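You operate a simulated robot arm through the tools that you are given. There is no shell and no other tool.

You are at the controls of a simulated robot arm. One attempt, no reset.

JOB
Put things in order on the top of the grey-legged table. At the end: the clear jar (marked "HEAD 1") from the top of the grey-legged table is on the brown carton (marked "HOSE CLIPS"); the red nozzle stands where the yellow-capped coupling stood; the yellow-capped coupling from the top of the grey-legged table stands on top of the cream neck flange; the clear beaker is on the cream fitting box; whatever was shut is shut again. Leave all else as you found it, and nothing knocked over. Set down upright: jar.

Only the result counts: the job must be done as asked and must still hold three seconds after the hand-in. Knocking over, shifting, dropping, spilling or breaking anything else fails it.

ROBOT AND FRAMES
A 7-joint arm with a two-finger parallel gripper, fixed in place. Base frame: the origin is on the floor under the middle of its stand, x ahead of it, y to its left, z up; the work surface is at about z = 0.76. Units: m, degrees, N and s.
With the tool pointing down near the work surface it reaches from about 0.3 to 0.7 m from the base axis. Its first joint turns from -66.0 to 66.0 degrees. Payload 1.57 kg.
The tool frame sits at the grasp point between the pads (the TCP): z along the fingers, y along the line on which they close. The tips reach 0.03 m beyond it. Largest opening 0.11 m; finger width 0.024, thickness 0.012; the body of the gripper, 0.048 by 0.112 m, starts 0.078 m behind the TCP.
Orientation is told as [roll, pitch, yaw] about the base's x, y, z axes, in that order, counted from this pose: with the fingers straight down and closing along the base's y, the tool's x points along the base's -x, its y along +y and its z along -z.

CONTROLS
- The arm moves only by the tool arm_command. Its argument "moves" is a list of rows, each an object of numbers (a shift or turn left out is 0, a gripper value left out holds the last): "x", "y", "z": the shift along the tool's x, y, z in m; "wx", "wy", "wz": the turn, a rotation vector about the tool's x, y, z in degrees; "fingers": the gripper command, from -1 (fully open) to 1 (shut), values between in proportion. In form: [{"x": .., "y": .., "z": .., "wx": .., "wy": .., "wz": .., "fingers": ..}, ...]. A call has 1 to 20 rows; each row shifts and turns the commanded pose from where the row before left it, along the tool's axes as they then stand. A row lasts 0.2 s, in which the tool goes at most 0.05 m and 8.6 degrees; a call with a longer step from one row to the next is refused whole, and so is a gripper value outside its range. Where a pose cannot be reached the arm comes as near as it can. A force on the tool above 40 N (or 10 N above the force at the start of the call, whichever is more), or a blocked arm, ends the call early, and 0.2 s more pass. Each finger travels about 0.108 m/s and halts on what it meets, pressing with about 38 N; the grip force reading is that of the motor and also rises with nothing between the fingers. The clock runs only during rows and for 0.2 s after the last one: add rows that do not move to give the fingers time. It gives the time, the measured TCP pose, the force on the tool (base axes), the opening and the grip force at its end, in the units of the frame above (readings bear some noise), with the torque about the TCP (base axes, N m) and any sound that the robot's microphone picked up.
- Cameras (640 x 400 px; columns grow to the right, rows downward): "scene" is fixed at [0.1674, -0.3998, 1.3923]; the picture's right is [0.72, -0.69, 0.00], its down [-0.47, -0.49, -0.73] and it looks along [0.51, 0.53, -0.68] (base axes); focal length 328 px, centre (320, 200). "wrist" rides on the gripper at [0.07, 0.016, -0.141] in the tool frame; the picture's right is [-0.23, 0.97, 0.00], its down [-0.86, -0.20, -0.48] and it looks along [-0.47, -0.11, 0.88] (tool axes); focal length 222 px, centre (320, 200). There is no depth. A picture from a camera that has moved, and an enlarged one, comes with that camera's place and axes in the base frame and with its lens.
- grab_frame(camera): a new picture of that camera. No time passes.
- enlarge(camera, box): a new picture of the part [left, top, right, bottom] of that camera's present view, enlarged. No time passes.
- finish_job(): hands the job in; it is judged then, once.

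Places have to be worked out from the pictures, the camera data and where the tool is seen. Open the gripper and draw the arm clear of the work before you hand the job in, unless the task says otherwise.

The tools are called as a command line: name --argument value ..., lists and objects as JSON in quotes. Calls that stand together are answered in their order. arm_command: Moves the arm, as the interface text tells. Its arguments: {"type":"object","properties":{"moves":{"type":"array"}},"required":["moves"]} The other tools are called the same way: grab_frame (camera) takes a picture; enlarge (camera, box) takes an enlarged picture of a part of a camera's view; finish_job () hands the job in.

At the start:

```text
time_s: 0.0
tcp_pos: [0.4062, 0.0013, 1.1287]
ee_rot: [0.0, -0.1, 0.0]
ft_force: [0.7, -0.6, -0.5]
torque: [0.01, -0.02, 0.01]
width: 0.1099
finger_force: 0.1
```

scene: 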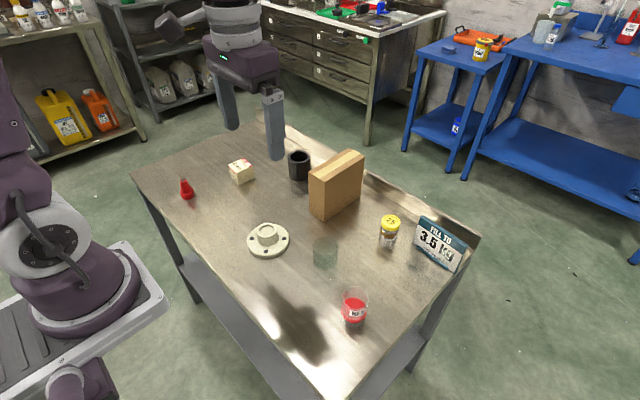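
wrist: 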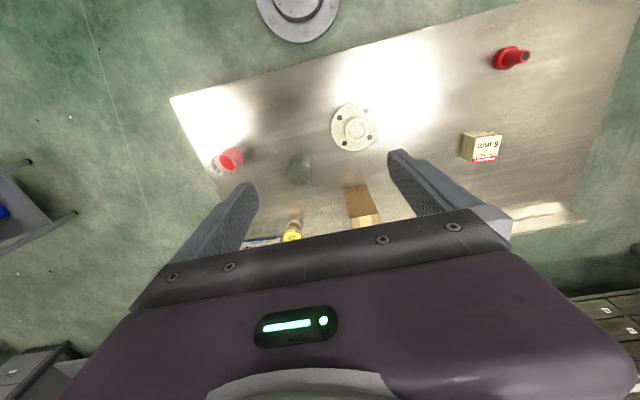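

I'll begin by looking closer at the table in both cameras to identify each item.

enlarge --camera "scene" --box '[280, 140, 480, 265]'

enlarge --camera "scene" --box '[220, 210, 420, 335]'

enlarge --camera "scene" --box '[150, 120, 350, 245]'

enlarge --camera "wrist" --box '[170, 80, 410, 250]'

```text
3.20 times, centred on (380, 202) of scene
camera zoom: at [0.1674, -0.3998, 1.3923], right [0.72, -0.69, 0.0], down [-0.47, -0.49, -0.73], along [0.51, 0.53, -0.68], focal length 1050 px, centre (128, 192)
```

zoom: 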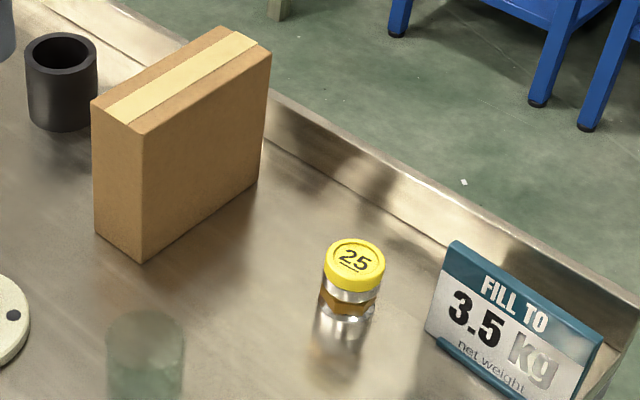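

```text
3.20 times, centred on (320, 272) of scene
camera zoom: at [0.1674, -0.3998, 1.3923], right [0.72, -0.69, 0.0], down [-0.47, -0.49, -0.73], along [0.51, 0.53, -0.68], focal length 1050 px, centre (320, -32)
```

zoom: 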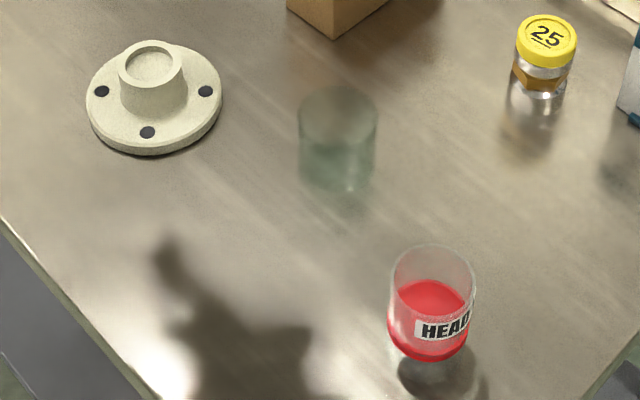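

```text
3.20 times, centred on (250, 182) of scene
camera zoom: at [0.1674, -0.3998, 1.3923], right [0.72, -0.69, 0.0], down [-0.47, -0.49, -0.73], along [0.51, 0.53, -0.68], focal length 1050 px, centre (544, 256)
```

zoom: 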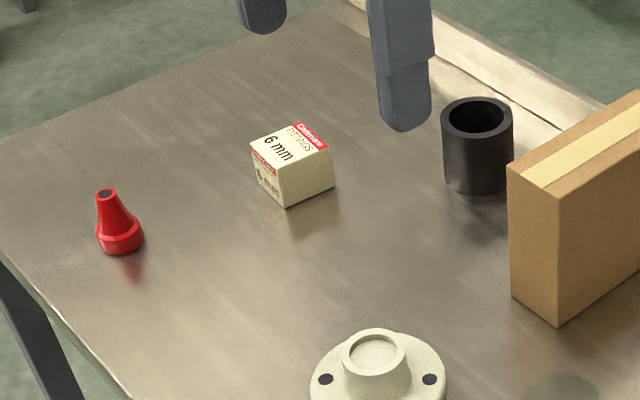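

```text
2.35 times, centred on (290, 165) of wrist
camera zoom: at [0.3364, 0.017, 1.2697], right [0.23, 0.97, 0.0], down [0.86, -0.2, 0.48], along [0.47, -0.11, -0.88], focal length 523 px, centre (391, 282)
```

zoom: 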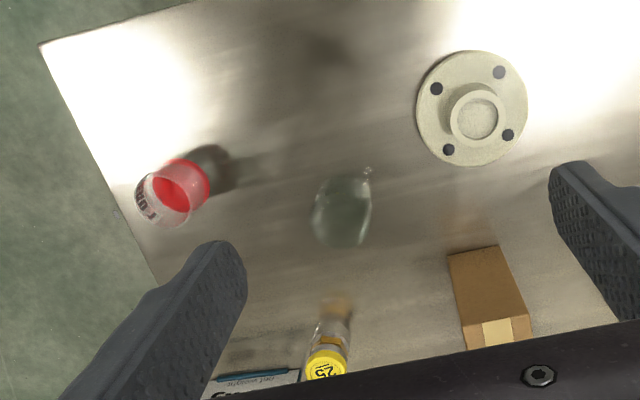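

The layout is clear in general; now I zoom tightly on each item to find bases, heights and labels.

enlarge --camera "scene" --box '[360, 200, 424, 240]'

enlarge --camera "scene" --box '[358, 220, 422, 260]'

enlarge --camera "scene" --box '[315, 280, 395, 330]'

enlarge --camera "scene" --box '[290, 230, 362, 275]'

enlarge --camera "scene" --box '[236, 210, 308, 255]'

enlarge --camera "scene" --box '[170, 165, 210, 205]'

enlarge --camera "scene" --box '[220, 145, 276, 200]'

enlarge --camera "wrist" --box '[190, 130, 330, 218]'

```text
10.00 times, centred on (392, 220) of scene
camera zoom: at [0.1674, -0.3998, 1.3923], right [0.72, -0.69, 0.0], down [-0.47, -0.49, -0.73], along [0.51, 0.53, -0.68], focal length 3280 px, centre (-400, 0)
```

zoom: 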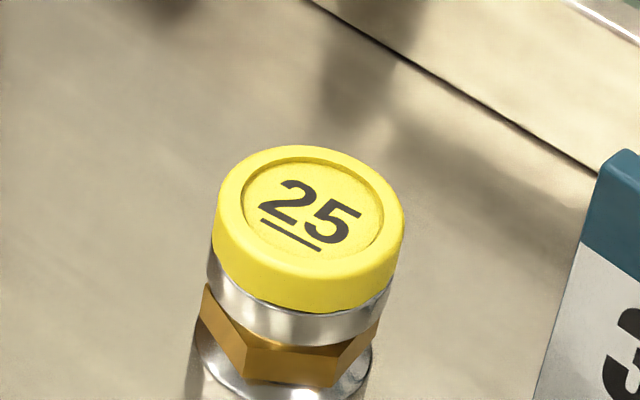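

```text
10.00 times, centred on (390, 240) of scene
camera zoom: at [0.1674, -0.3998, 1.3923], right [0.72, -0.69, 0.0], down [-0.47, -0.49, -0.73], along [0.51, 0.53, -0.68], focal length 3280 px, centre (-380, -200)
```

zoom: 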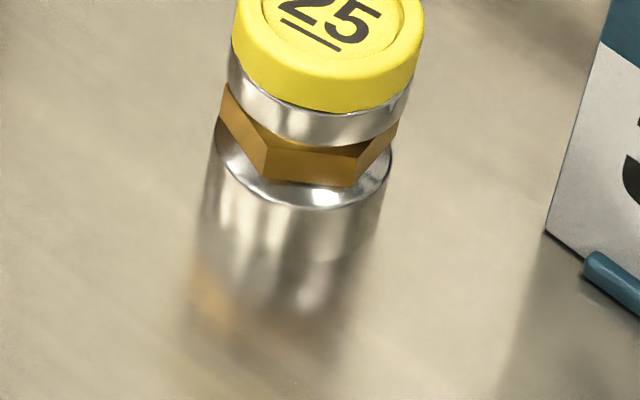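

```text
8.00 times, centred on (355, 305) of scene
camera zoom: at [0.1674, -0.3998, 1.3923], right [0.72, -0.69, 0.0], down [-0.47, -0.49, -0.73], along [0.51, 0.53, -0.68], focal length 2624 px, centre (40, -640)
```

zoom: 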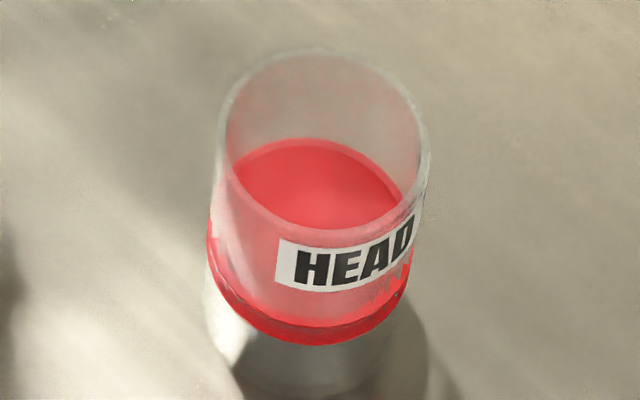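

```text
8.89 times, centred on (326, 252) of scene
camera zoom: at [0.1674, -0.3998, 1.3923], right [0.72, -0.69, 0.0], down [-0.47, -0.49, -0.73], along [0.51, 0.53, -0.68], focal length 2916 px, centre (267, -267)
```

zoom: 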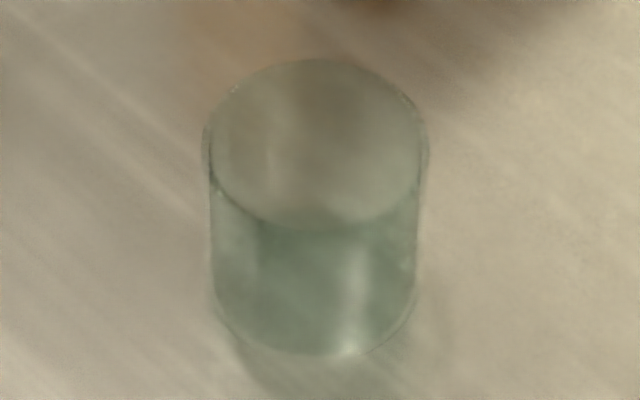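

```text
8.89 times, centred on (272, 232) of scene
camera zoom: at [0.1674, -0.3998, 1.3923], right [0.72, -0.69, 0.0], down [-0.47, -0.49, -0.73], along [0.51, 0.53, -0.68], focal length 2916 px, centre (747, -89)
```

zoom: 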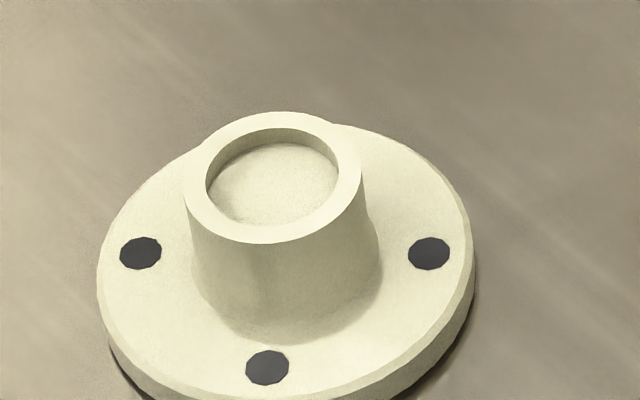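

```text
10.00 times, centred on (190, 185) of scene
camera zoom: at [0.1674, -0.3998, 1.3923], right [0.72, -0.69, 0.0], down [-0.47, -0.49, -0.73], along [0.51, 0.53, -0.68], focal length 3280 px, centre (1620, 350)
```

zoom: 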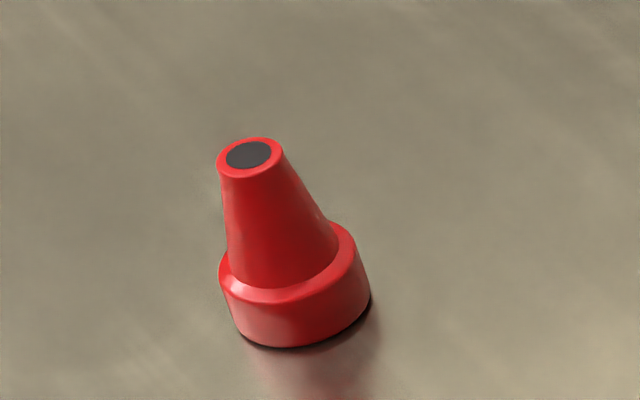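

```text
7.27 times, centred on (248, 172) of scene
camera zoom: at [0.1674, -0.3998, 1.3923], right [0.72, -0.69, 0.0], down [-0.47, -0.49, -0.73], along [0.51, 0.53, -0.68], focal length 2386 px, centre (844, 400)
```

zoom: 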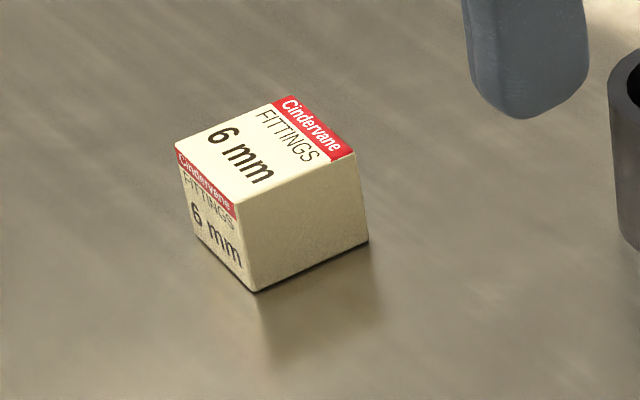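

```text
4.55 times, centred on (260, 174) of wrist
camera zoom: at [0.3364, 0.017, 1.2697], right [0.23, 0.97, 0.0], down [0.86, -0.2, 0.48], along [0.47, -0.11, -0.88], focal length 1010 px, centre (593, 318)
```

zoom: 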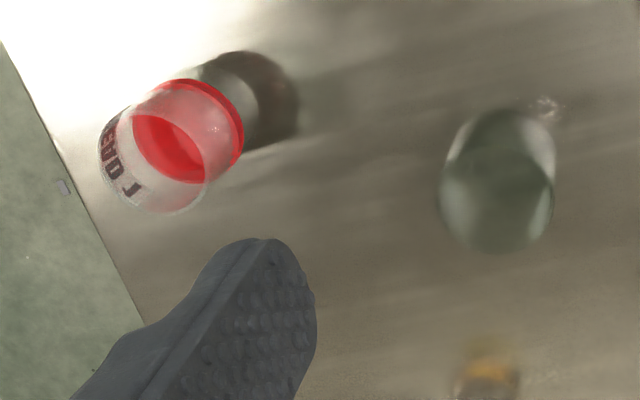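

The items appear to sit at about: coupling (0.66, -0.13), flange (0.437, 0.065), nozzle (0.38, 0.375), beaker (0.50, -0.068), jar (0.44, -0.21), carton top near (0.66, 0.048), fitting box (0.54, 0.333). I'll move above the coupling at a safe height to check with the wrist camera.

arm_command --moves '[{"x": -0.03, "y": -0.0164, "z": 0.012, "fingers": -1}, {"x": -0.03, "y": -0.0164, "z": 0.012}, {"x": -0.03, "y": -0.0164, "z": 0.012}, {"x": -0.03, "y": -0.0164, "z": 0.012}, {"x": -0.03, "y": -0.0164, "z": 0.012}, {"x": -0.03, "y": -0.0164, "z": 0.012}, {"x": -0.03, "y": -0.0164, "z": 0.012}, {"x": -0.03, "y": -0.0164, "z": 0.012}, {}]'

```text
time_s: 2.0
tcp_pos: [0.6461, -0.1313, 1.0324]
ee_rot: [-0.1, 0.0, 0.0]
ft_force: [-0.3, 0.6, -0.1]
torque: [-0.01, 0.03, -0.02]
width: 0.1104
finger_force: 0.1
```

The arm is over the coupling region; I take pictures from here.

grab_frame --camera "wrist"

grab_frame --camera "scene"

enlarge --camera "wrist" --box '[220, 60, 420, 185]'

```text
taken
camera wrist: at [0.5761, -0.1148, 1.1735], right [0.23, 0.97, 0.0], down [0.86, -0.2, 0.48], along [0.47, -0.11, -0.88], focal length 222 px, centre (320, 200)
```

wrist: 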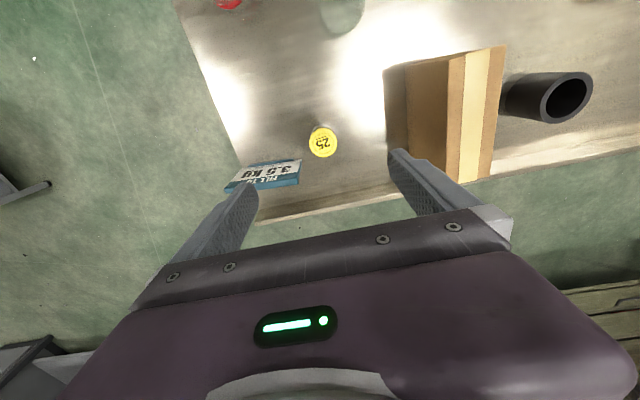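

```text
taken
```

scene: 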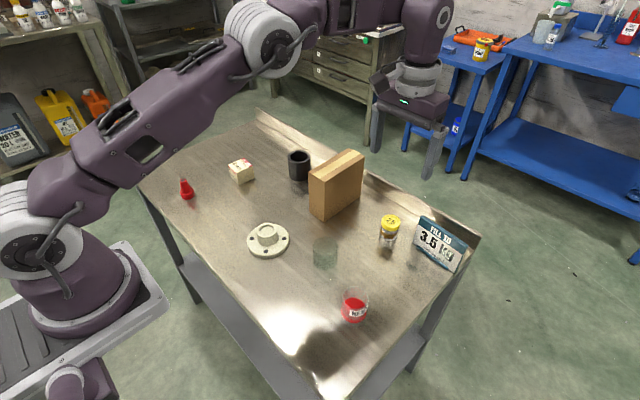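

```text
3.20 times, centred on (320, 122) of wrist
camera zoom: at [0.5761, -0.1148, 1.1735], right [0.23, 0.97, 0.0], down [0.86, -0.2, 0.48], along [0.47, -0.11, -0.88], focal length 711 px, centre (320, 448)
```

zoom: 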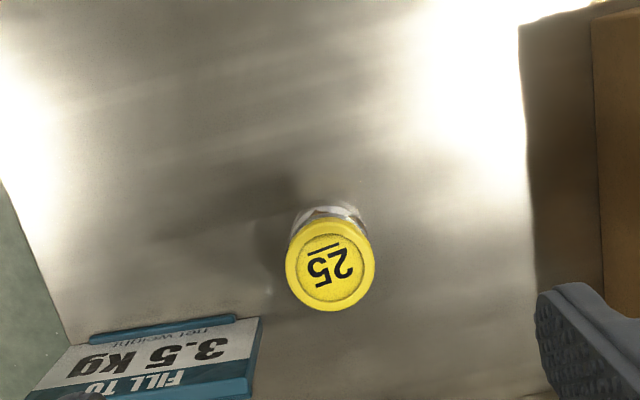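

The two views agree on the coupling axis at about (0.663, -0.130) with its cap top at z ≈ 0.823; the sign's nearest edge is at about (0.70, -0.18). I narrow the opening to about 75 mm to stay clear of the sign and descend partway.

arm_command --moves '[{"x": -0.004, "z": 0.03, "fingers": -0.36}, {"x": -0.004, "z": 0.03}, {"x": -0.004, "z": 0.03}, {"x": -0.004, "y": 0.001, "z": 0.03}, {"z": 0.02}, {}]'

grab_frame --camera "wrist"

enlarge --camera "scene" --box '[320, 150, 480, 250]'

```text
time_s: 3.4
tcp_pos: [0.6632, -0.1291, 0.893]
ee_rot: [0.0, -0.1, 0.1]
ft_force: [-0.6, 0.6, -0.8]
torque: [0.01, -0.02, 0.01]
width: 0.0746
finger_force: 0.1
```

```text
taken
camera wrist: at [0.593, -0.1128, 1.0339], right [0.23, 0.97, 0.0], down [0.86, -0.2, 0.48], along [0.47, -0.11, -0.88], focal length 222 px, centre (320, 200)
```

wrist: 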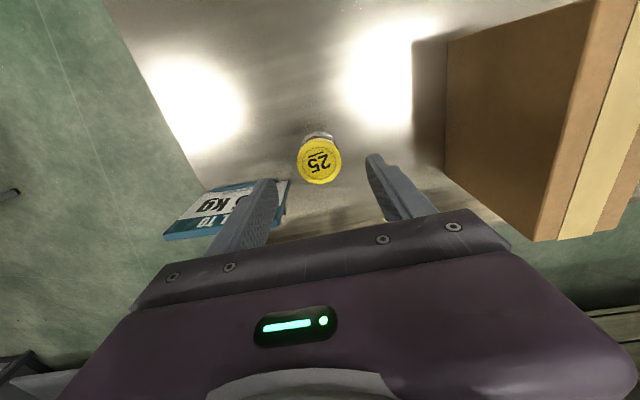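

```text
4.00 times, centred on (400, 200) of scene
camera zoom: at [0.1674, -0.3998, 1.3923], right [0.72, -0.69, 0.0], down [-0.47, -0.49, -0.73], along [0.51, 0.53, -0.68], focal length 1312 px, centre (0, 200)
```

zoom: 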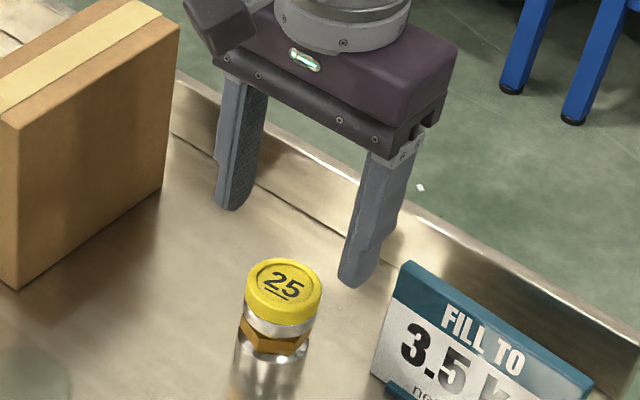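

Cap centre works out at (0.662, -0.129), straight below the tool. I go down to z = 0.80 and close the fingers on the coupling.

arm_command --moves '[{"z": 0.025}, {"z": 0.025}, {"z": 0.025}, {"z": 0.018}, {}]'

grab_frame --camera "wrist"

enlarge --camera "scene" --box '[340, 180, 460, 255]'

```text
time_s: 4.6
tcp_pos: [0.6635, -0.1297, 0.7996]
ee_rot: [0.0, 0.0, 0.0]
ft_force: [-0.4, 0.5, -0.4]
torque: [-0.01, 0.05, 0.01]
width: 0.0747
finger_force: 0.1
```

```text
taken
camera wrist: at [0.5922, -0.1136, 0.9407], right [0.23, 0.97, 0.0], down [0.85, -0.2, 0.48], along [0.47, -0.11, -0.88], focal length 222 px, centre (320, 200)
```

wrist: 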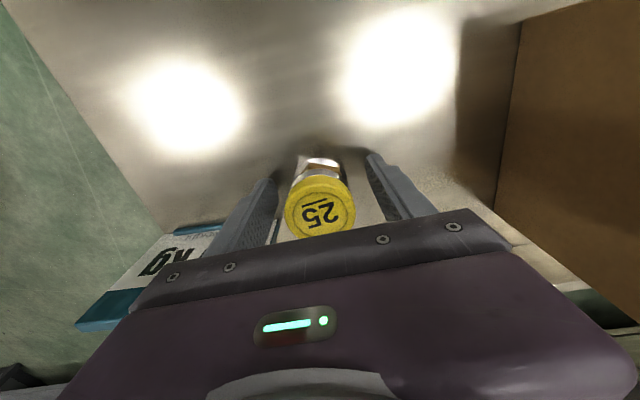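

```text
5.33 times, centred on (400, 218) of scene
camera zoom: at [0.1674, -0.3998, 1.3923], right [0.72, -0.69, 0.0], down [-0.47, -0.49, -0.73], along [0.51, 0.53, -0.68], focal length 1750 px, centre (-107, 107)
```

zoom: 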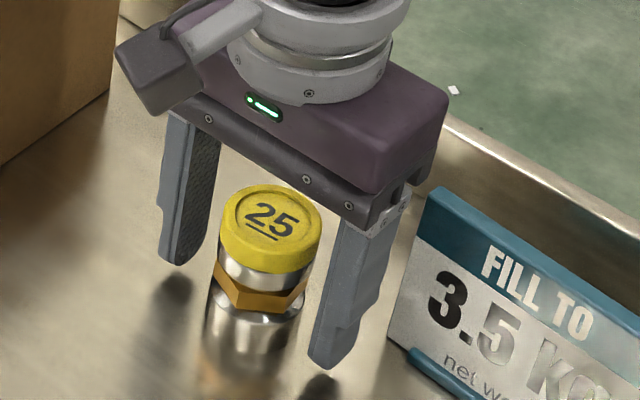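

The coupling sits between the pads, about 2-3 mm nearer the base than the tool centre. I shift slightly and close.

arm_command --moves '[{"x": 0.0025}, {"fingers": 0.1}, {"fingers": 0.3}, {"fingers": 0.5}, {}, {}]'

```text
time_s: 6.0
tcp_pos: [0.6592, -0.129, 0.7993]
ee_rot: [0.0, 0.0, -0.1]
ft_force: [-0.1, -1.3, -0.7]
torque: [0.02, 0.01, -0.01]
width: 0.0433
finger_force: 38.1
```

Gripped at 43 mm width. I lift it straight up and check.

arm_command --moves '[{"z": -0.01}, {"z": -0.02}, {"z": -0.03}, {"z": -0.03}, {"z": -0.03}, {"z": -0.03}, {}]'

grab_frame --camera "wrist"

enlarge --camera "scene" --box '[340, 100, 500, 260]'

```text
time_s: 7.6
tcp_pos: [0.6609, -0.129, 0.9502]
ee_rot: [0.1, 0.0, 0.0]
ft_force: [0.2, 0.7, -4.3]
torque: [-0.01, 0.03, 0.01]
width: 0.0435
finger_force: 37.6
```

```text
taken
camera wrist: at [0.59, -0.1132, 1.0913], right [0.23, 0.97, 0.0], down [0.86, -0.2, 0.48], along [0.47, -0.11, -0.88], focal length 222 px, centre (320, 200)
```

wrist: 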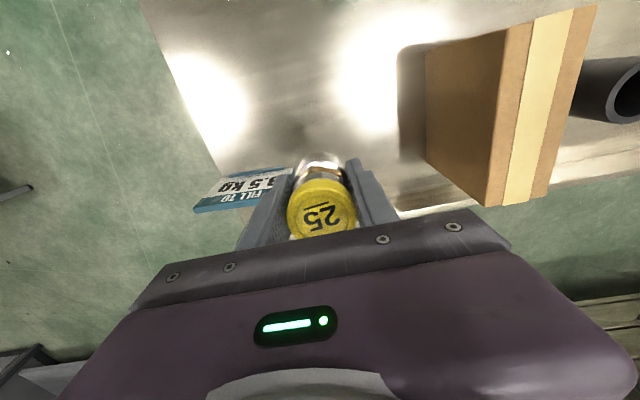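

```text
2.50 times, centred on (420, 180) of scene
camera zoom: at [0.1675, -0.3998, 1.3922], right [0.72, -0.69, 0.0], down [-0.47, -0.49, -0.73], along [0.51, 0.53, -0.68], focal length 820 px, centre (70, 250)
```

zoom: 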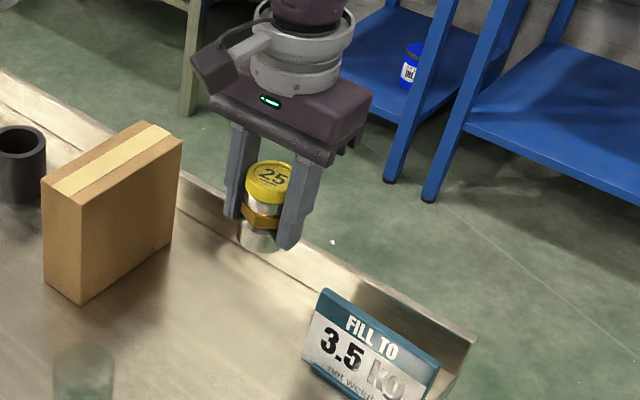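

Held firmly, base confirmed 0.0395 m below the TCP. I carry it at this height over the flange.

arm_command --moves '[{"x": 0.02, "y": 0.0172}, {"x": 0.028, "y": 0.0243}, {"x": 0.028, "y": 0.0243}, {"x": 0.028, "y": 0.0243}, {"x": 0.028, "y": 0.0243}, {"x": 0.028, "y": 0.0243}, {"x": 0.028, "y": 0.0243}, {"x": 0.02, "y": 0.0172}, {"x": 0.016, "y": 0.0139}, {}, {}]'

grab_frame --camera "wrist"

enlarge --camera "scene" --box '[200, 120, 360, 280]'

enlarge --camera "wrist" --box '[240, 90, 400, 240]'

```text
time_s: 10.0
tcp_pos: [0.4353, 0.0658, 0.9499]
ee_rot: [-0.1, 0.0, 0.0]
ft_force: [-0.9, -0.5, -3.4]
torque: [-0.01, 0.03, -0.01]
width: 0.0432
finger_force: 38.0
```

```text
taken
camera wrist: at [0.3658, 0.0816, 1.0908], right [0.23, 0.97, 0.0], down [0.86, -0.2, 0.48], along [0.47, -0.11, -0.88], focal length 222 px, centre (320, 200)
```

wrist: 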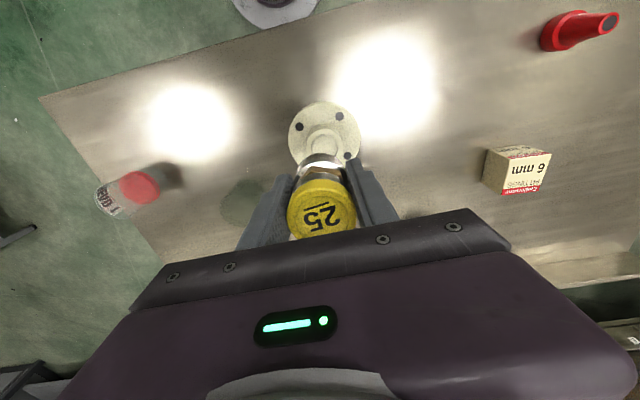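

```text
2.50 times, centred on (280, 200) of scene
camera zoom: at [0.1675, -0.3998, 1.3922], right [0.72, -0.69, 0.0], down [-0.47, -0.49, -0.73], along [0.51, 0.53, -0.68], focal length 820 px, centre (420, 200)
```

zoom: 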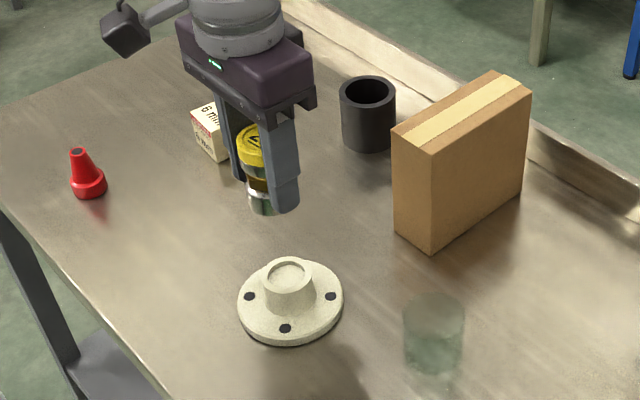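

```text
2.67 times, centred on (320, 165) of wrist
camera zoom: at [0.3658, 0.0816, 1.0908], right [0.23, 0.97, 0.0], down [0.86, -0.2, 0.48], along [0.47, -0.11, -0.88], focal length 592 px, centre (320, 293)
```

zoom: 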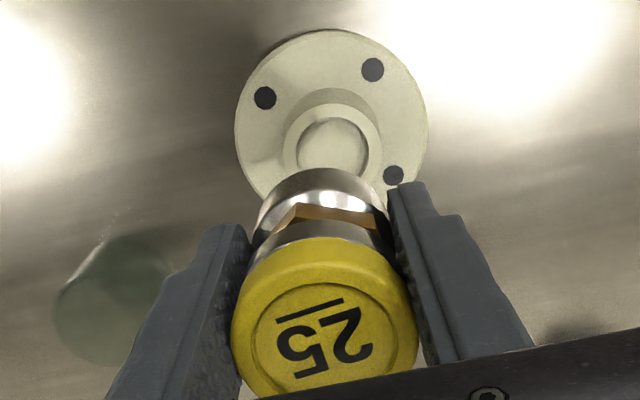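

Combining both views, the flange neck centre comes out at about (0.4415, 0.070) with its top near z = 0.803. I shift over it and come down to about 15 mm above it for a check.

arm_command --moves '[{"x": -0.003, "y": 0.002, "z": 0.02}, {"x": -0.003, "y": 0.002, "z": 0.02}, {"z": 0.02}, {"z": 0.02}, {"z": 0.008}, {}, {}]'

enlarge --camera "wrist" --box '[240, 60, 400, 210]'

enlarge --camera "scene" --box '[220, 180, 320, 260]'

```text
time_s: 11.6
tcp_pos: [0.441, 0.0699, 0.8628]
ee_rot: [0.0, 0.0, 0.0]
ft_force: [-0.5, 1.0, -3.7]
torque: [0.01, 0.02, -0.02]
width: 0.0431
finger_force: 37.9
```

```text
2.67 times, centred on (320, 135) of wrist
camera zoom: at [0.3717, 0.0851, 1.0026], right [0.23, 0.97, 0.0], down [0.86, -0.2, 0.48], along [0.47, -0.11, -0.88], focal length 592 px, centre (320, 373)
```

zoom: 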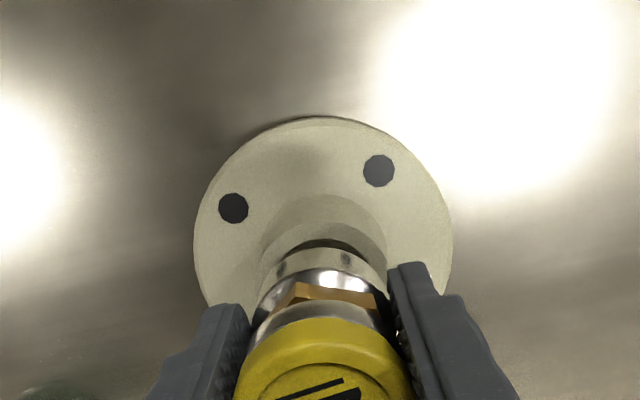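

```text
5.00 times, centred on (270, 220) of scene
camera zoom: at [0.1675, -0.3998, 1.3923], right [0.72, -0.69, 0.0], down [-0.47, -0.49, -0.73], along [0.51, 0.53, -0.68], focal length 1640 px, centre (570, 100)
```

zoom: 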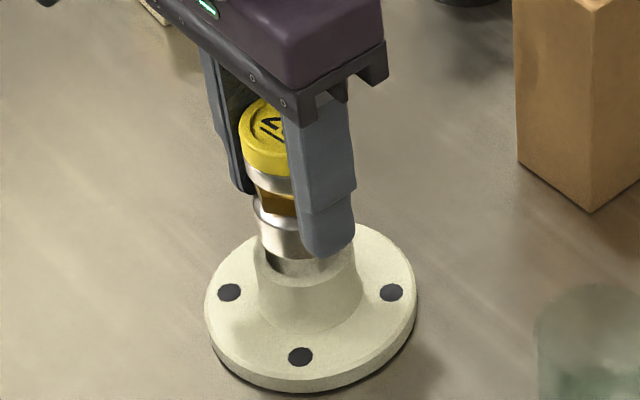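

I zoom in tighter on the gap between coupling base and neck to confirm alignment.

enlarge --camera "wrist" --box '[290, 125, 354, 165]'

enlarge --camera "scene" --box '[255, 210, 303, 240]'

```text
10.00 times, centred on (322, 145) of wrist
camera zoom: at [0.3717, 0.0851, 1.0026], right [0.23, 0.97, 0.0], down [0.86, -0.2, 0.48], along [0.47, -0.11, -0.88], focal length 2221 px, centre (300, 750)
```

zoom: 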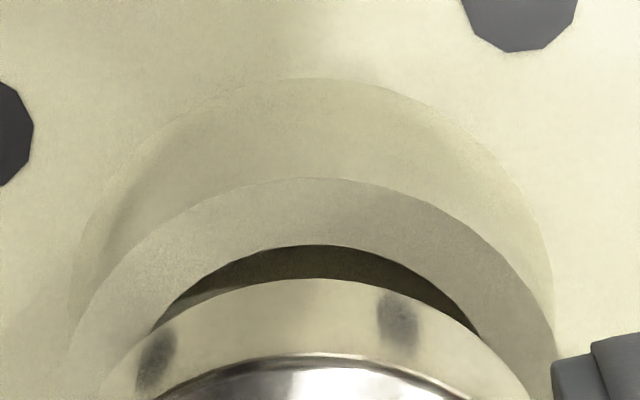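

```text
13.33 times, centred on (279, 225) of scene
camera zoom: at [0.1675, -0.3998, 1.3923], right [0.72, -0.69, 0.0], down [-0.47, -0.49, -0.73], along [0.51, 0.53, -0.68], focal length 4374 px, centre (867, -133)
```

zoom: 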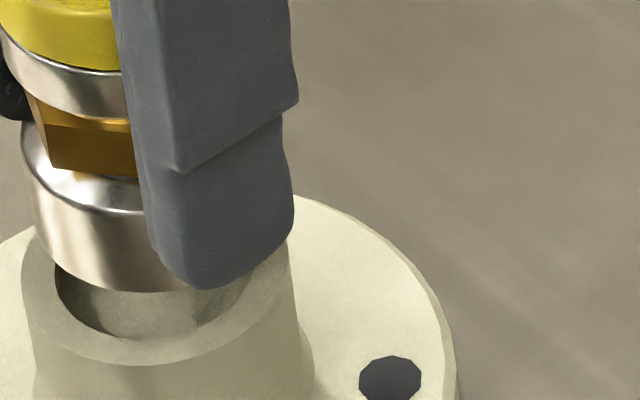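

The coupling is centred over the neck within about 2 mm. I nudge 1.5 mm toward the base and lower in small steps, watching force.

arm_command --moves '[{"x": 0.0015, "z": 0.004}, {"z": 0.004}, {"z": 0.003}, {}]'

enlarge --camera "scene" --box '[255, 210, 303, 240]'

enlarge --camera "wrist" --box '[290, 125, 354, 165]'

```text
time_s: 12.6
tcp_pos: [0.4401, 0.0695, 0.8514]
ee_rot: [0.0, 0.0, 0.0]
ft_force: [0.8, 0.0, -4.1]
torque: [-0.01, 0.03, 0.01]
width: 0.0432
finger_force: 38.1
```

```text
13.33 times, centred on (279, 225) of scene
camera zoom: at [0.1675, -0.3998, 1.3923], right [0.72, -0.69, 0.0], down [-0.47, -0.49, -0.73], along [0.51, 0.53, -0.68], focal length 4374 px, centre (867, -133)
```

zoom: 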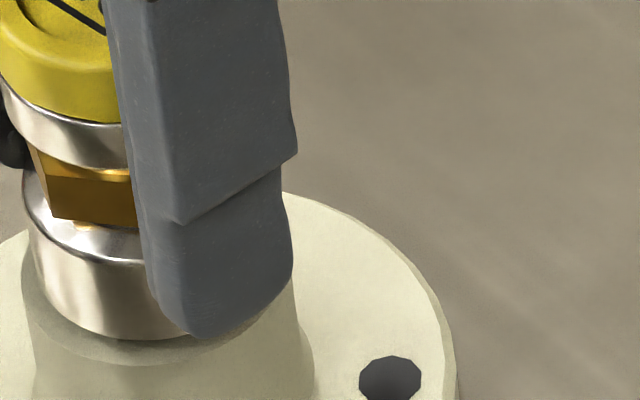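

```text
10.00 times, centred on (322, 145) of wrist
camera zoom: at [0.3701, 0.085, 0.9915], right [0.23, 0.97, 0.0], down [0.86, -0.2, 0.48], along [0.47, -0.11, -0.88], focal length 2221 px, centre (300, 750)
```

zoom: 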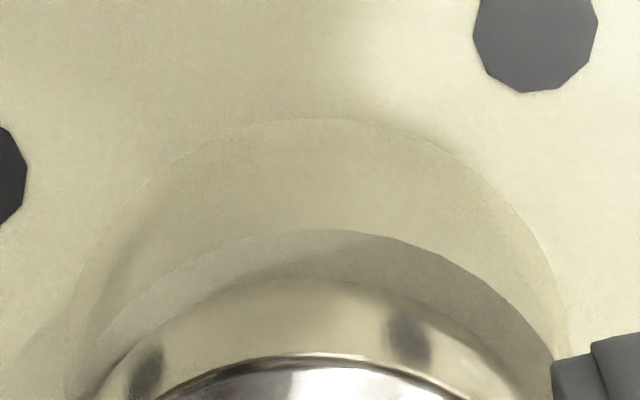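

About 3 mm remains to contact. I lower gently in 1 mm steps and read the force.

arm_command --moves '[{"x": 0.001, "z": 0.001}, {"z": 0.001}, {}]'

arm_command --moves '[{"z": 0.001}, {}]'

```text
time_s: 13.4
tcp_pos: [0.4396, 0.0703, 0.8501]
ee_rot: [0.0, 0.1, 0.1]
ft_force: [-0.3, 0.2, -3.4]
torque: [-0.02, 0.0, 0.0]
width: 0.0431
finger_force: 37.7
```

```text
time_s: 14.0
tcp_pos: [0.4381, 0.07, 0.8477]
ee_rot: [0.0, -0.1, 0.0]
ft_force: [0.3, -0.2, -4.2]
torque: [0.01, 0.03, 0.0]
width: 0.0431
finger_force: 37.9
```

No contact yet (weight still about 4 N). I continue in 1 mm steps.

arm_command --moves '[{"z": 0.001}, {}]'

enlarge --camera "scene" --box '[255, 210, 303, 240]'

enlarge --camera "wrist" --box '[290, 125, 354, 165]'

```text
time_s: 14.6
tcp_pos: [0.4398, 0.0696, 0.8453]
ee_rot: [0.0, 0.0, 0.0]
ft_force: [0.2, 0.6, -2.9]
torque: [0.02, -0.03, 0.05]
width: 0.0432
finger_force: 38.3
```

```text
13.33 times, centred on (279, 225) of scene
camera zoom: at [0.1675, -0.3998, 1.3923], right [0.72, -0.69, 0.0], down [-0.47, -0.49, -0.73], along [0.51, 0.53, -0.68], focal length 4374 px, centre (867, -133)
```

zoom: 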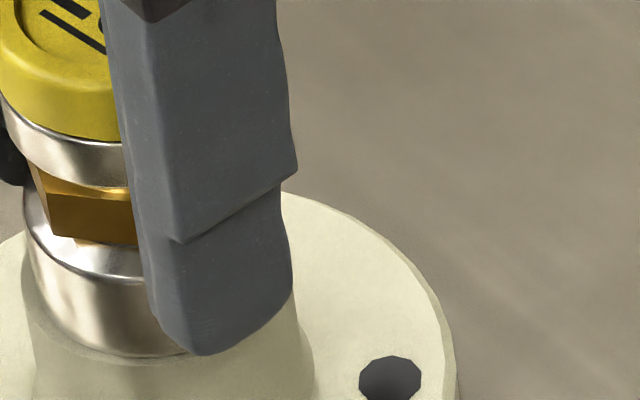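

```text
10.00 times, centred on (322, 145) of wrist
camera zoom: at [0.3694, 0.0849, 0.9876], right [0.23, 0.97, 0.0], down [0.86, -0.2, 0.48], along [0.47, -0.11, -0.88], focal length 2221 px, centre (300, 750)
```

zoom: 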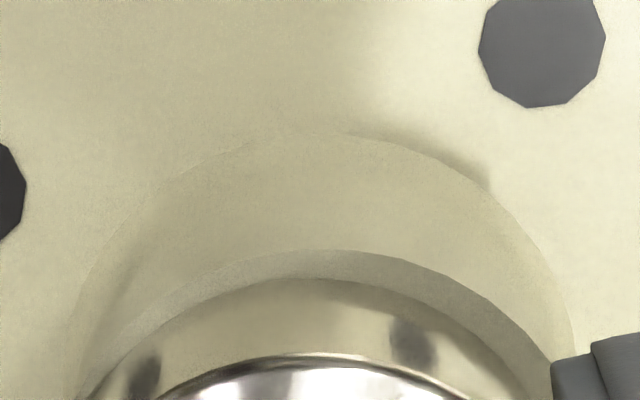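

The gap is now almost nil and centred; I lower 1 mm more to confirm contact by force.

arm_command --moves '[{"z": 0.001}, {}]'

```text
time_s: 15.2
tcp_pos: [0.44, 0.0698, 0.8465]
ee_rot: [0.0, 0.0, 0.0]
ft_force: [-2.3, -0.9, 10.0]
torque: [0.04, 0.05, -0.03]
width: 0.0433
finger_force: 38.0
```

Contact: the force rose to +10 N. I release gently and then raise the tool.

arm_command --moves '[{"fingers": 0.15}, {"fingers": 0.0}, {"fingers": -0.36}, {}, {}]'

enlarge --camera "scene" --box '[220, 170, 320, 260]'

```text
time_s: 16.4
tcp_pos: [0.439, 0.0695, 0.844]
ee_rot: [0.0, 0.0, -0.1]
ft_force: [-0.2, 0.1, 0.1]
torque: [0.05, -0.01, 0.02]
width: 0.0749
finger_force: 0.1
```

```text
4.44 times, centred on (270, 215) of scene
camera zoom: at [0.1674, -0.3998, 1.3923], right [0.72, -0.69, 0.0], down [-0.47, -0.49, -0.73], along [0.51, 0.53, -0.68], focal length 1458 px, centre (542, 133)
```

zoom: 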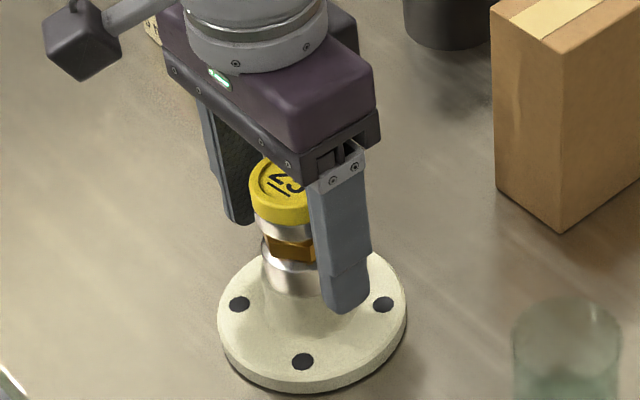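

Coupling stands on the neck. I rise straight up, then check it before moving to the nozzle.

arm_command --moves '[{"z": -0.015}, {"z": -0.03}, {"z": -0.04}, {"z": -0.04}, {"z": -0.03}, {}]'

enlarge --camera "scene" --box '[220, 170, 320, 260]'

grab_frame --camera "wrist"

```text
time_s: 17.8
tcp_pos: [0.4402, 0.0695, 1.0]
ee_rot: [0.0, 0.0, 0.1]
ft_force: [-1.1, -0.4, -0.2]
torque: [0.02, -0.03, 0.0]
width: 0.0749
finger_force: 0.1
```

```text
4.44 times, centred on (270, 215) of scene
camera zoom: at [0.1674, -0.3998, 1.3923], right [0.72, -0.69, 0.0], down [-0.47, -0.49, -0.73], along [0.51, 0.53, -0.68], focal length 1458 px, centre (542, 133)
```

zoom: 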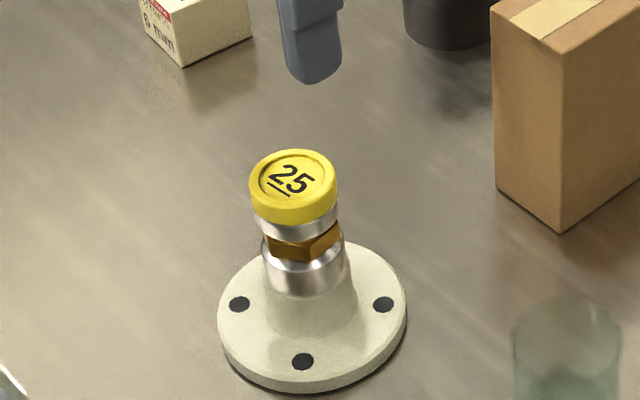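

```text
taken
camera wrist: at [0.3694, 0.0849, 1.1416], right [0.23, 0.97, 0.0], down [0.86, -0.2, 0.48], along [0.47, -0.11, -0.88], focal length 222 px, centre (320, 200)
```

wrist: 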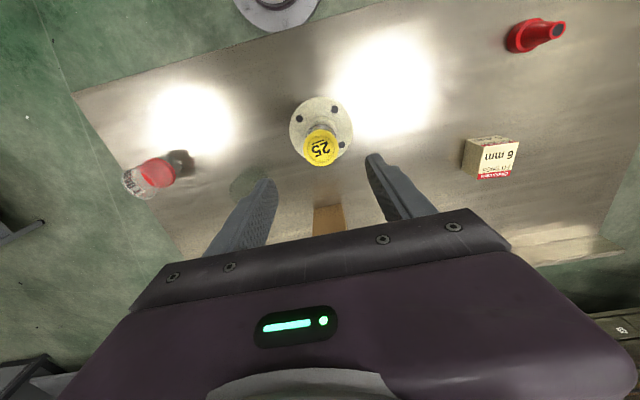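

Coupling placed well. Next I move over to the nozzle near (0.38, 0.375) at z ≈ 0.95.

arm_command --moves '[{"x": 0.007, "y": 0.03}, {"x": 0.007, "y": 0.035}, {"x": 0.007, "y": 0.035}, {"x": 0.007, "y": 0.035}, {"x": 0.007, "y": 0.035}, {"x": 0.007, "y": 0.035}, {"x": 0.007, "y": 0.035, "z": 0.015}, {"x": 0.007, "y": 0.035, "z": 0.015}, {"x": 0.004, "y": 0.03, "z": 0.02}, {}, {}]'

grab_frame --camera "wrist"

enlarge --camera "wrist" --box '[260, 80, 388, 160]'

grab_frame --camera "scene"

```text
time_s: 20.2
tcp_pos: [0.3783, 0.3723, 0.9523]
ee_rot: [0.1, 0.0, 0.1]
ft_force: [0.2, 0.2, 0.3]
torque: [-0.01, 0.03, 0.01]
width: 0.0746
finger_force: 0.0
```

```text
taken
camera wrist: at [0.3086, 0.3898, 1.092], right [0.23, 0.97, 0.0], down [0.86, -0.2, 0.48], along [0.47, -0.11, -0.88], focal length 222 px, centre (320, 200)
```

wrist: 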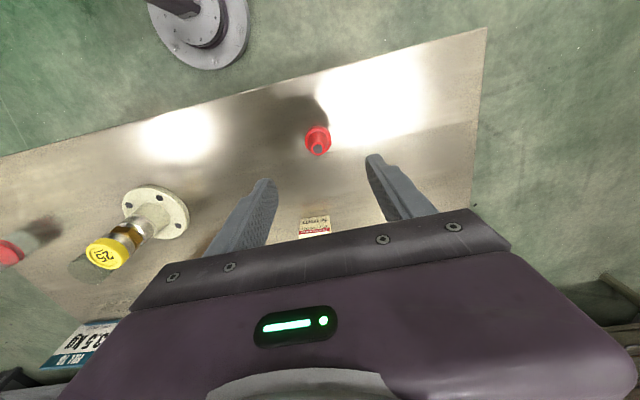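

```text
5.00 times, centred on (324, 120) of wrist
camera zoom: at [0.3086, 0.3898, 1.092], right [0.23, 0.97, 0.0], down [0.86, -0.2, 0.48], along [0.47, -0.11, -0.88], focal length 1111 px, centre (300, 600)
```

zoom: 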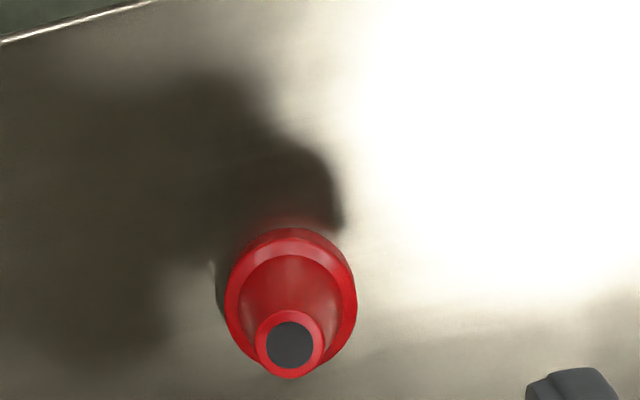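

```text
taken
```

scene: 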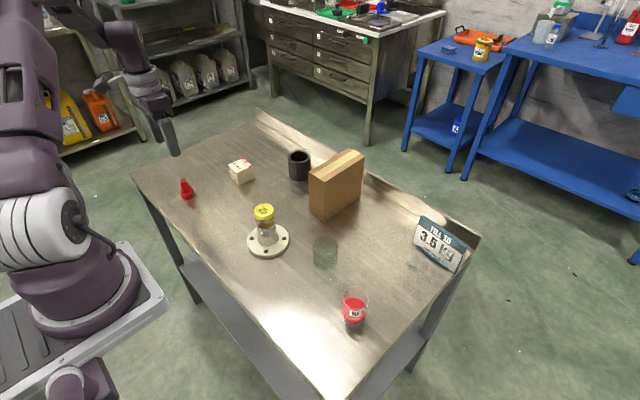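

The nozzle axis works out at about (0.384, 0.3695). I align and descend to just above it, then check.

arm_command --moves '[{"x": -0.003, "y": -0.0015, "z": 0.03}, {"x": -0.0025, "y": -0.0013, "z": 0.03}, {"z": 0.03}, {"z": 0.015}, {}, {}]'

enlarge --camera "wrist" --box '[240, 80, 400, 200]'

enlarge --camera "scene" --box '[140, 120, 240, 220]'

```text
time_s: 21.6
tcp_pos: [0.3849, 0.3709, 0.8441]
ee_rot: [-0.1, 0.0, 0.0]
ft_force: [-0.2, -0.4, -0.3]
torque: [0.01, -0.01, 0.0]
width: 0.0747
finger_force: 0.0
```

```text
3.33 times, centred on (320, 140) of wrist
camera zoom: at [0.3146, 0.3864, 0.9862], right [0.23, 0.97, 0.0], down [0.86, -0.2, 0.48], along [0.47, -0.11, -0.88], focal length 740 px, centre (320, 400)
```

zoom: 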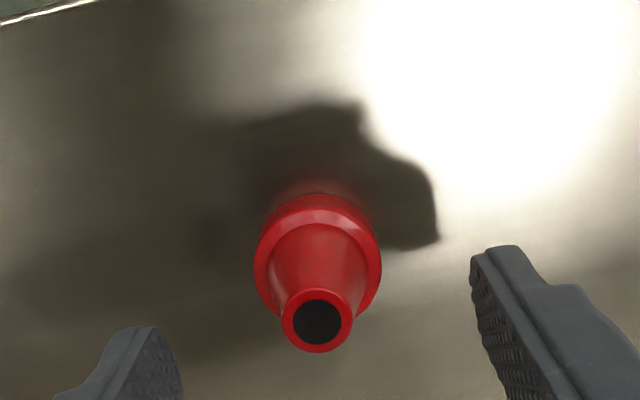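

```text
4.00 times, centred on (190, 170) of scene
camera zoom: at [0.1674, -0.3998, 1.3923], right [0.72, -0.69, 0.0], down [-0.47, -0.49, -0.73], along [0.51, 0.53, -0.68], focal length 1312 px, centre (840, 320)
```

zoom: 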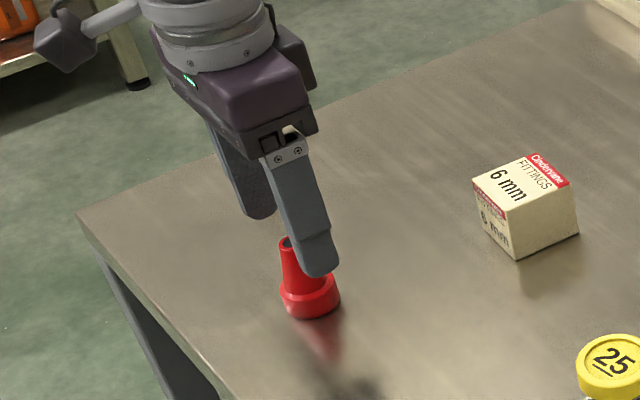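

Tip and collar both confirm (0.384, 0.3695). I lower so the tips are about 4 mm above the table and close on the collar.

arm_command --moves '[{"z": 0.02}, {"z": 0.02}, {"z": 0.0115}, {}, {}]'

enlarge --camera "scene" --box '[150, 140, 230, 220]'

```text
time_s: 22.8
tcp_pos: [0.3834, 0.3707, 0.7931]
ee_rot: [-0.1, 0.0, 0.0]
ft_force: [0.1, 0.7, -0.9]
torque: [0.0, 0.01, 0.01]
width: 0.0746
finger_force: 0.1
```

```text
5.00 times, centred on (190, 180) of scene
camera zoom: at [0.1674, -0.3998, 1.3923], right [0.72, -0.69, 0.0], down [-0.47, -0.49, -0.73], along [0.51, 0.53, -0.68], focal length 1640 px, centre (970, 300)
```

zoom: 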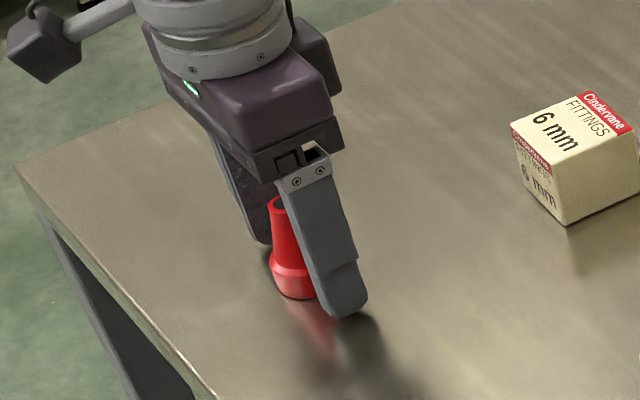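

The nozzle is between the fingers with no contact; I close on the collar.

arm_command --moves '[{"fingers": 0.1}, {"fingers": 0.3}, {"fingers": 0.5}, {}, {}]'

enlarge --camera "wrist" --box '[240, 100, 400, 220]'

enlarge --camera "scene" --box '[150, 140, 230, 220]'

```text
time_s: 24.0
tcp_pos: [0.3851, 0.3704, 0.7938]
ee_rot: [0.0, 0.0, 0.0]
ft_force: [0.0, 1.1, 1.3]
torque: [0.03, 0.02, -0.04]
width: 0.036
finger_force: 38.4
```

```text
3.33 times, centred on (320, 160) of wrist
camera zoom: at [0.3143, 0.386, 0.9349], right [0.23, 0.97, 0.0], down [0.86, -0.2, 0.48], along [0.47, -0.11, -0.88], focal length 740 px, centre (320, 333)
```

zoom: 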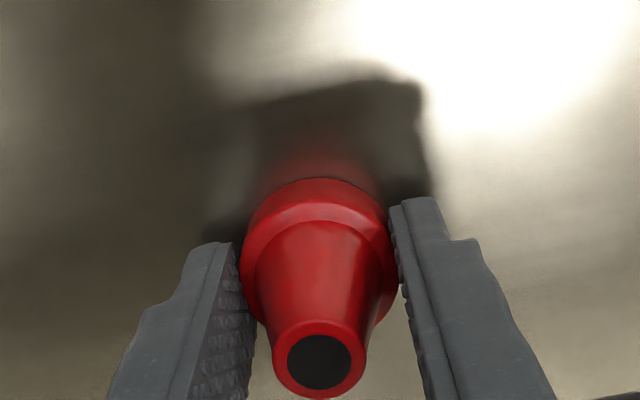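

```text
5.00 times, centred on (190, 180) of scene
camera zoom: at [0.1674, -0.3998, 1.3923], right [0.72, -0.69, 0.0], down [-0.47, -0.49, -0.73], along [0.51, 0.53, -0.68], focal length 1640 px, centre (970, 300)
```

zoom: 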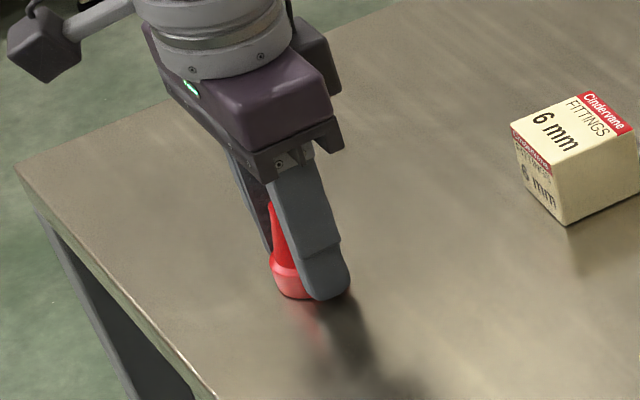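

Gripped at 36 mm. I lift it slowly and check it hangs straight.

arm_command --moves '[{"z": -0.008}, {"z": -0.015}, {"z": -0.025}, {"z": -0.035}, {"z": -0.035}, {"z": -0.035}, {"z": -0.035}, {}]'

enlarge --camera "wrist" --box '[240, 100, 400, 220]'

enlarge --camera "scene" --box '[120, 60, 240, 180]'

```text
time_s: 25.8
tcp_pos: [0.3859, 0.374, 0.9825]
ee_rot: [0.0, 0.0, 0.0]
ft_force: [0.1, -0.4, -0.1]
torque: [0.04, -0.02, -0.01]
width: 0.0362
finger_force: 38.2
```

```text
3.33 times, centred on (320, 160) of wrist
camera zoom: at [0.315, 0.3875, 1.1231], right [0.23, 0.97, 0.0], down [0.86, -0.2, 0.48], along [0.47, -0.11, -0.88], focal length 740 px, centre (320, 333)
```

zoom: 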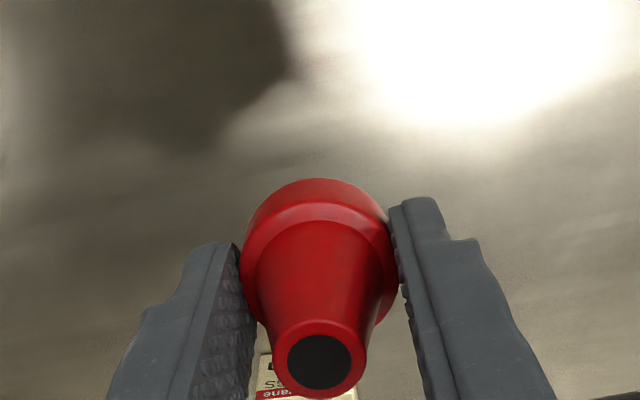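

```text
3.33 times, centred on (180, 120) of scene
camera zoom: at [0.1674, -0.3998, 1.3923], right [0.72, -0.69, 0.0], down [-0.47, -0.49, -0.73], along [0.51, 0.53, -0.68], focal length 1094 px, centre (787, 467)
```

zoom: 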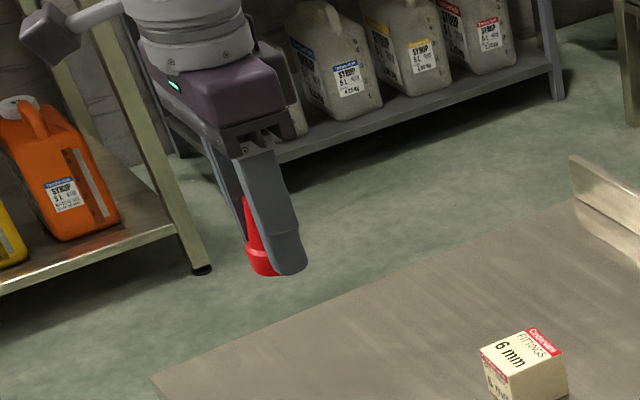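

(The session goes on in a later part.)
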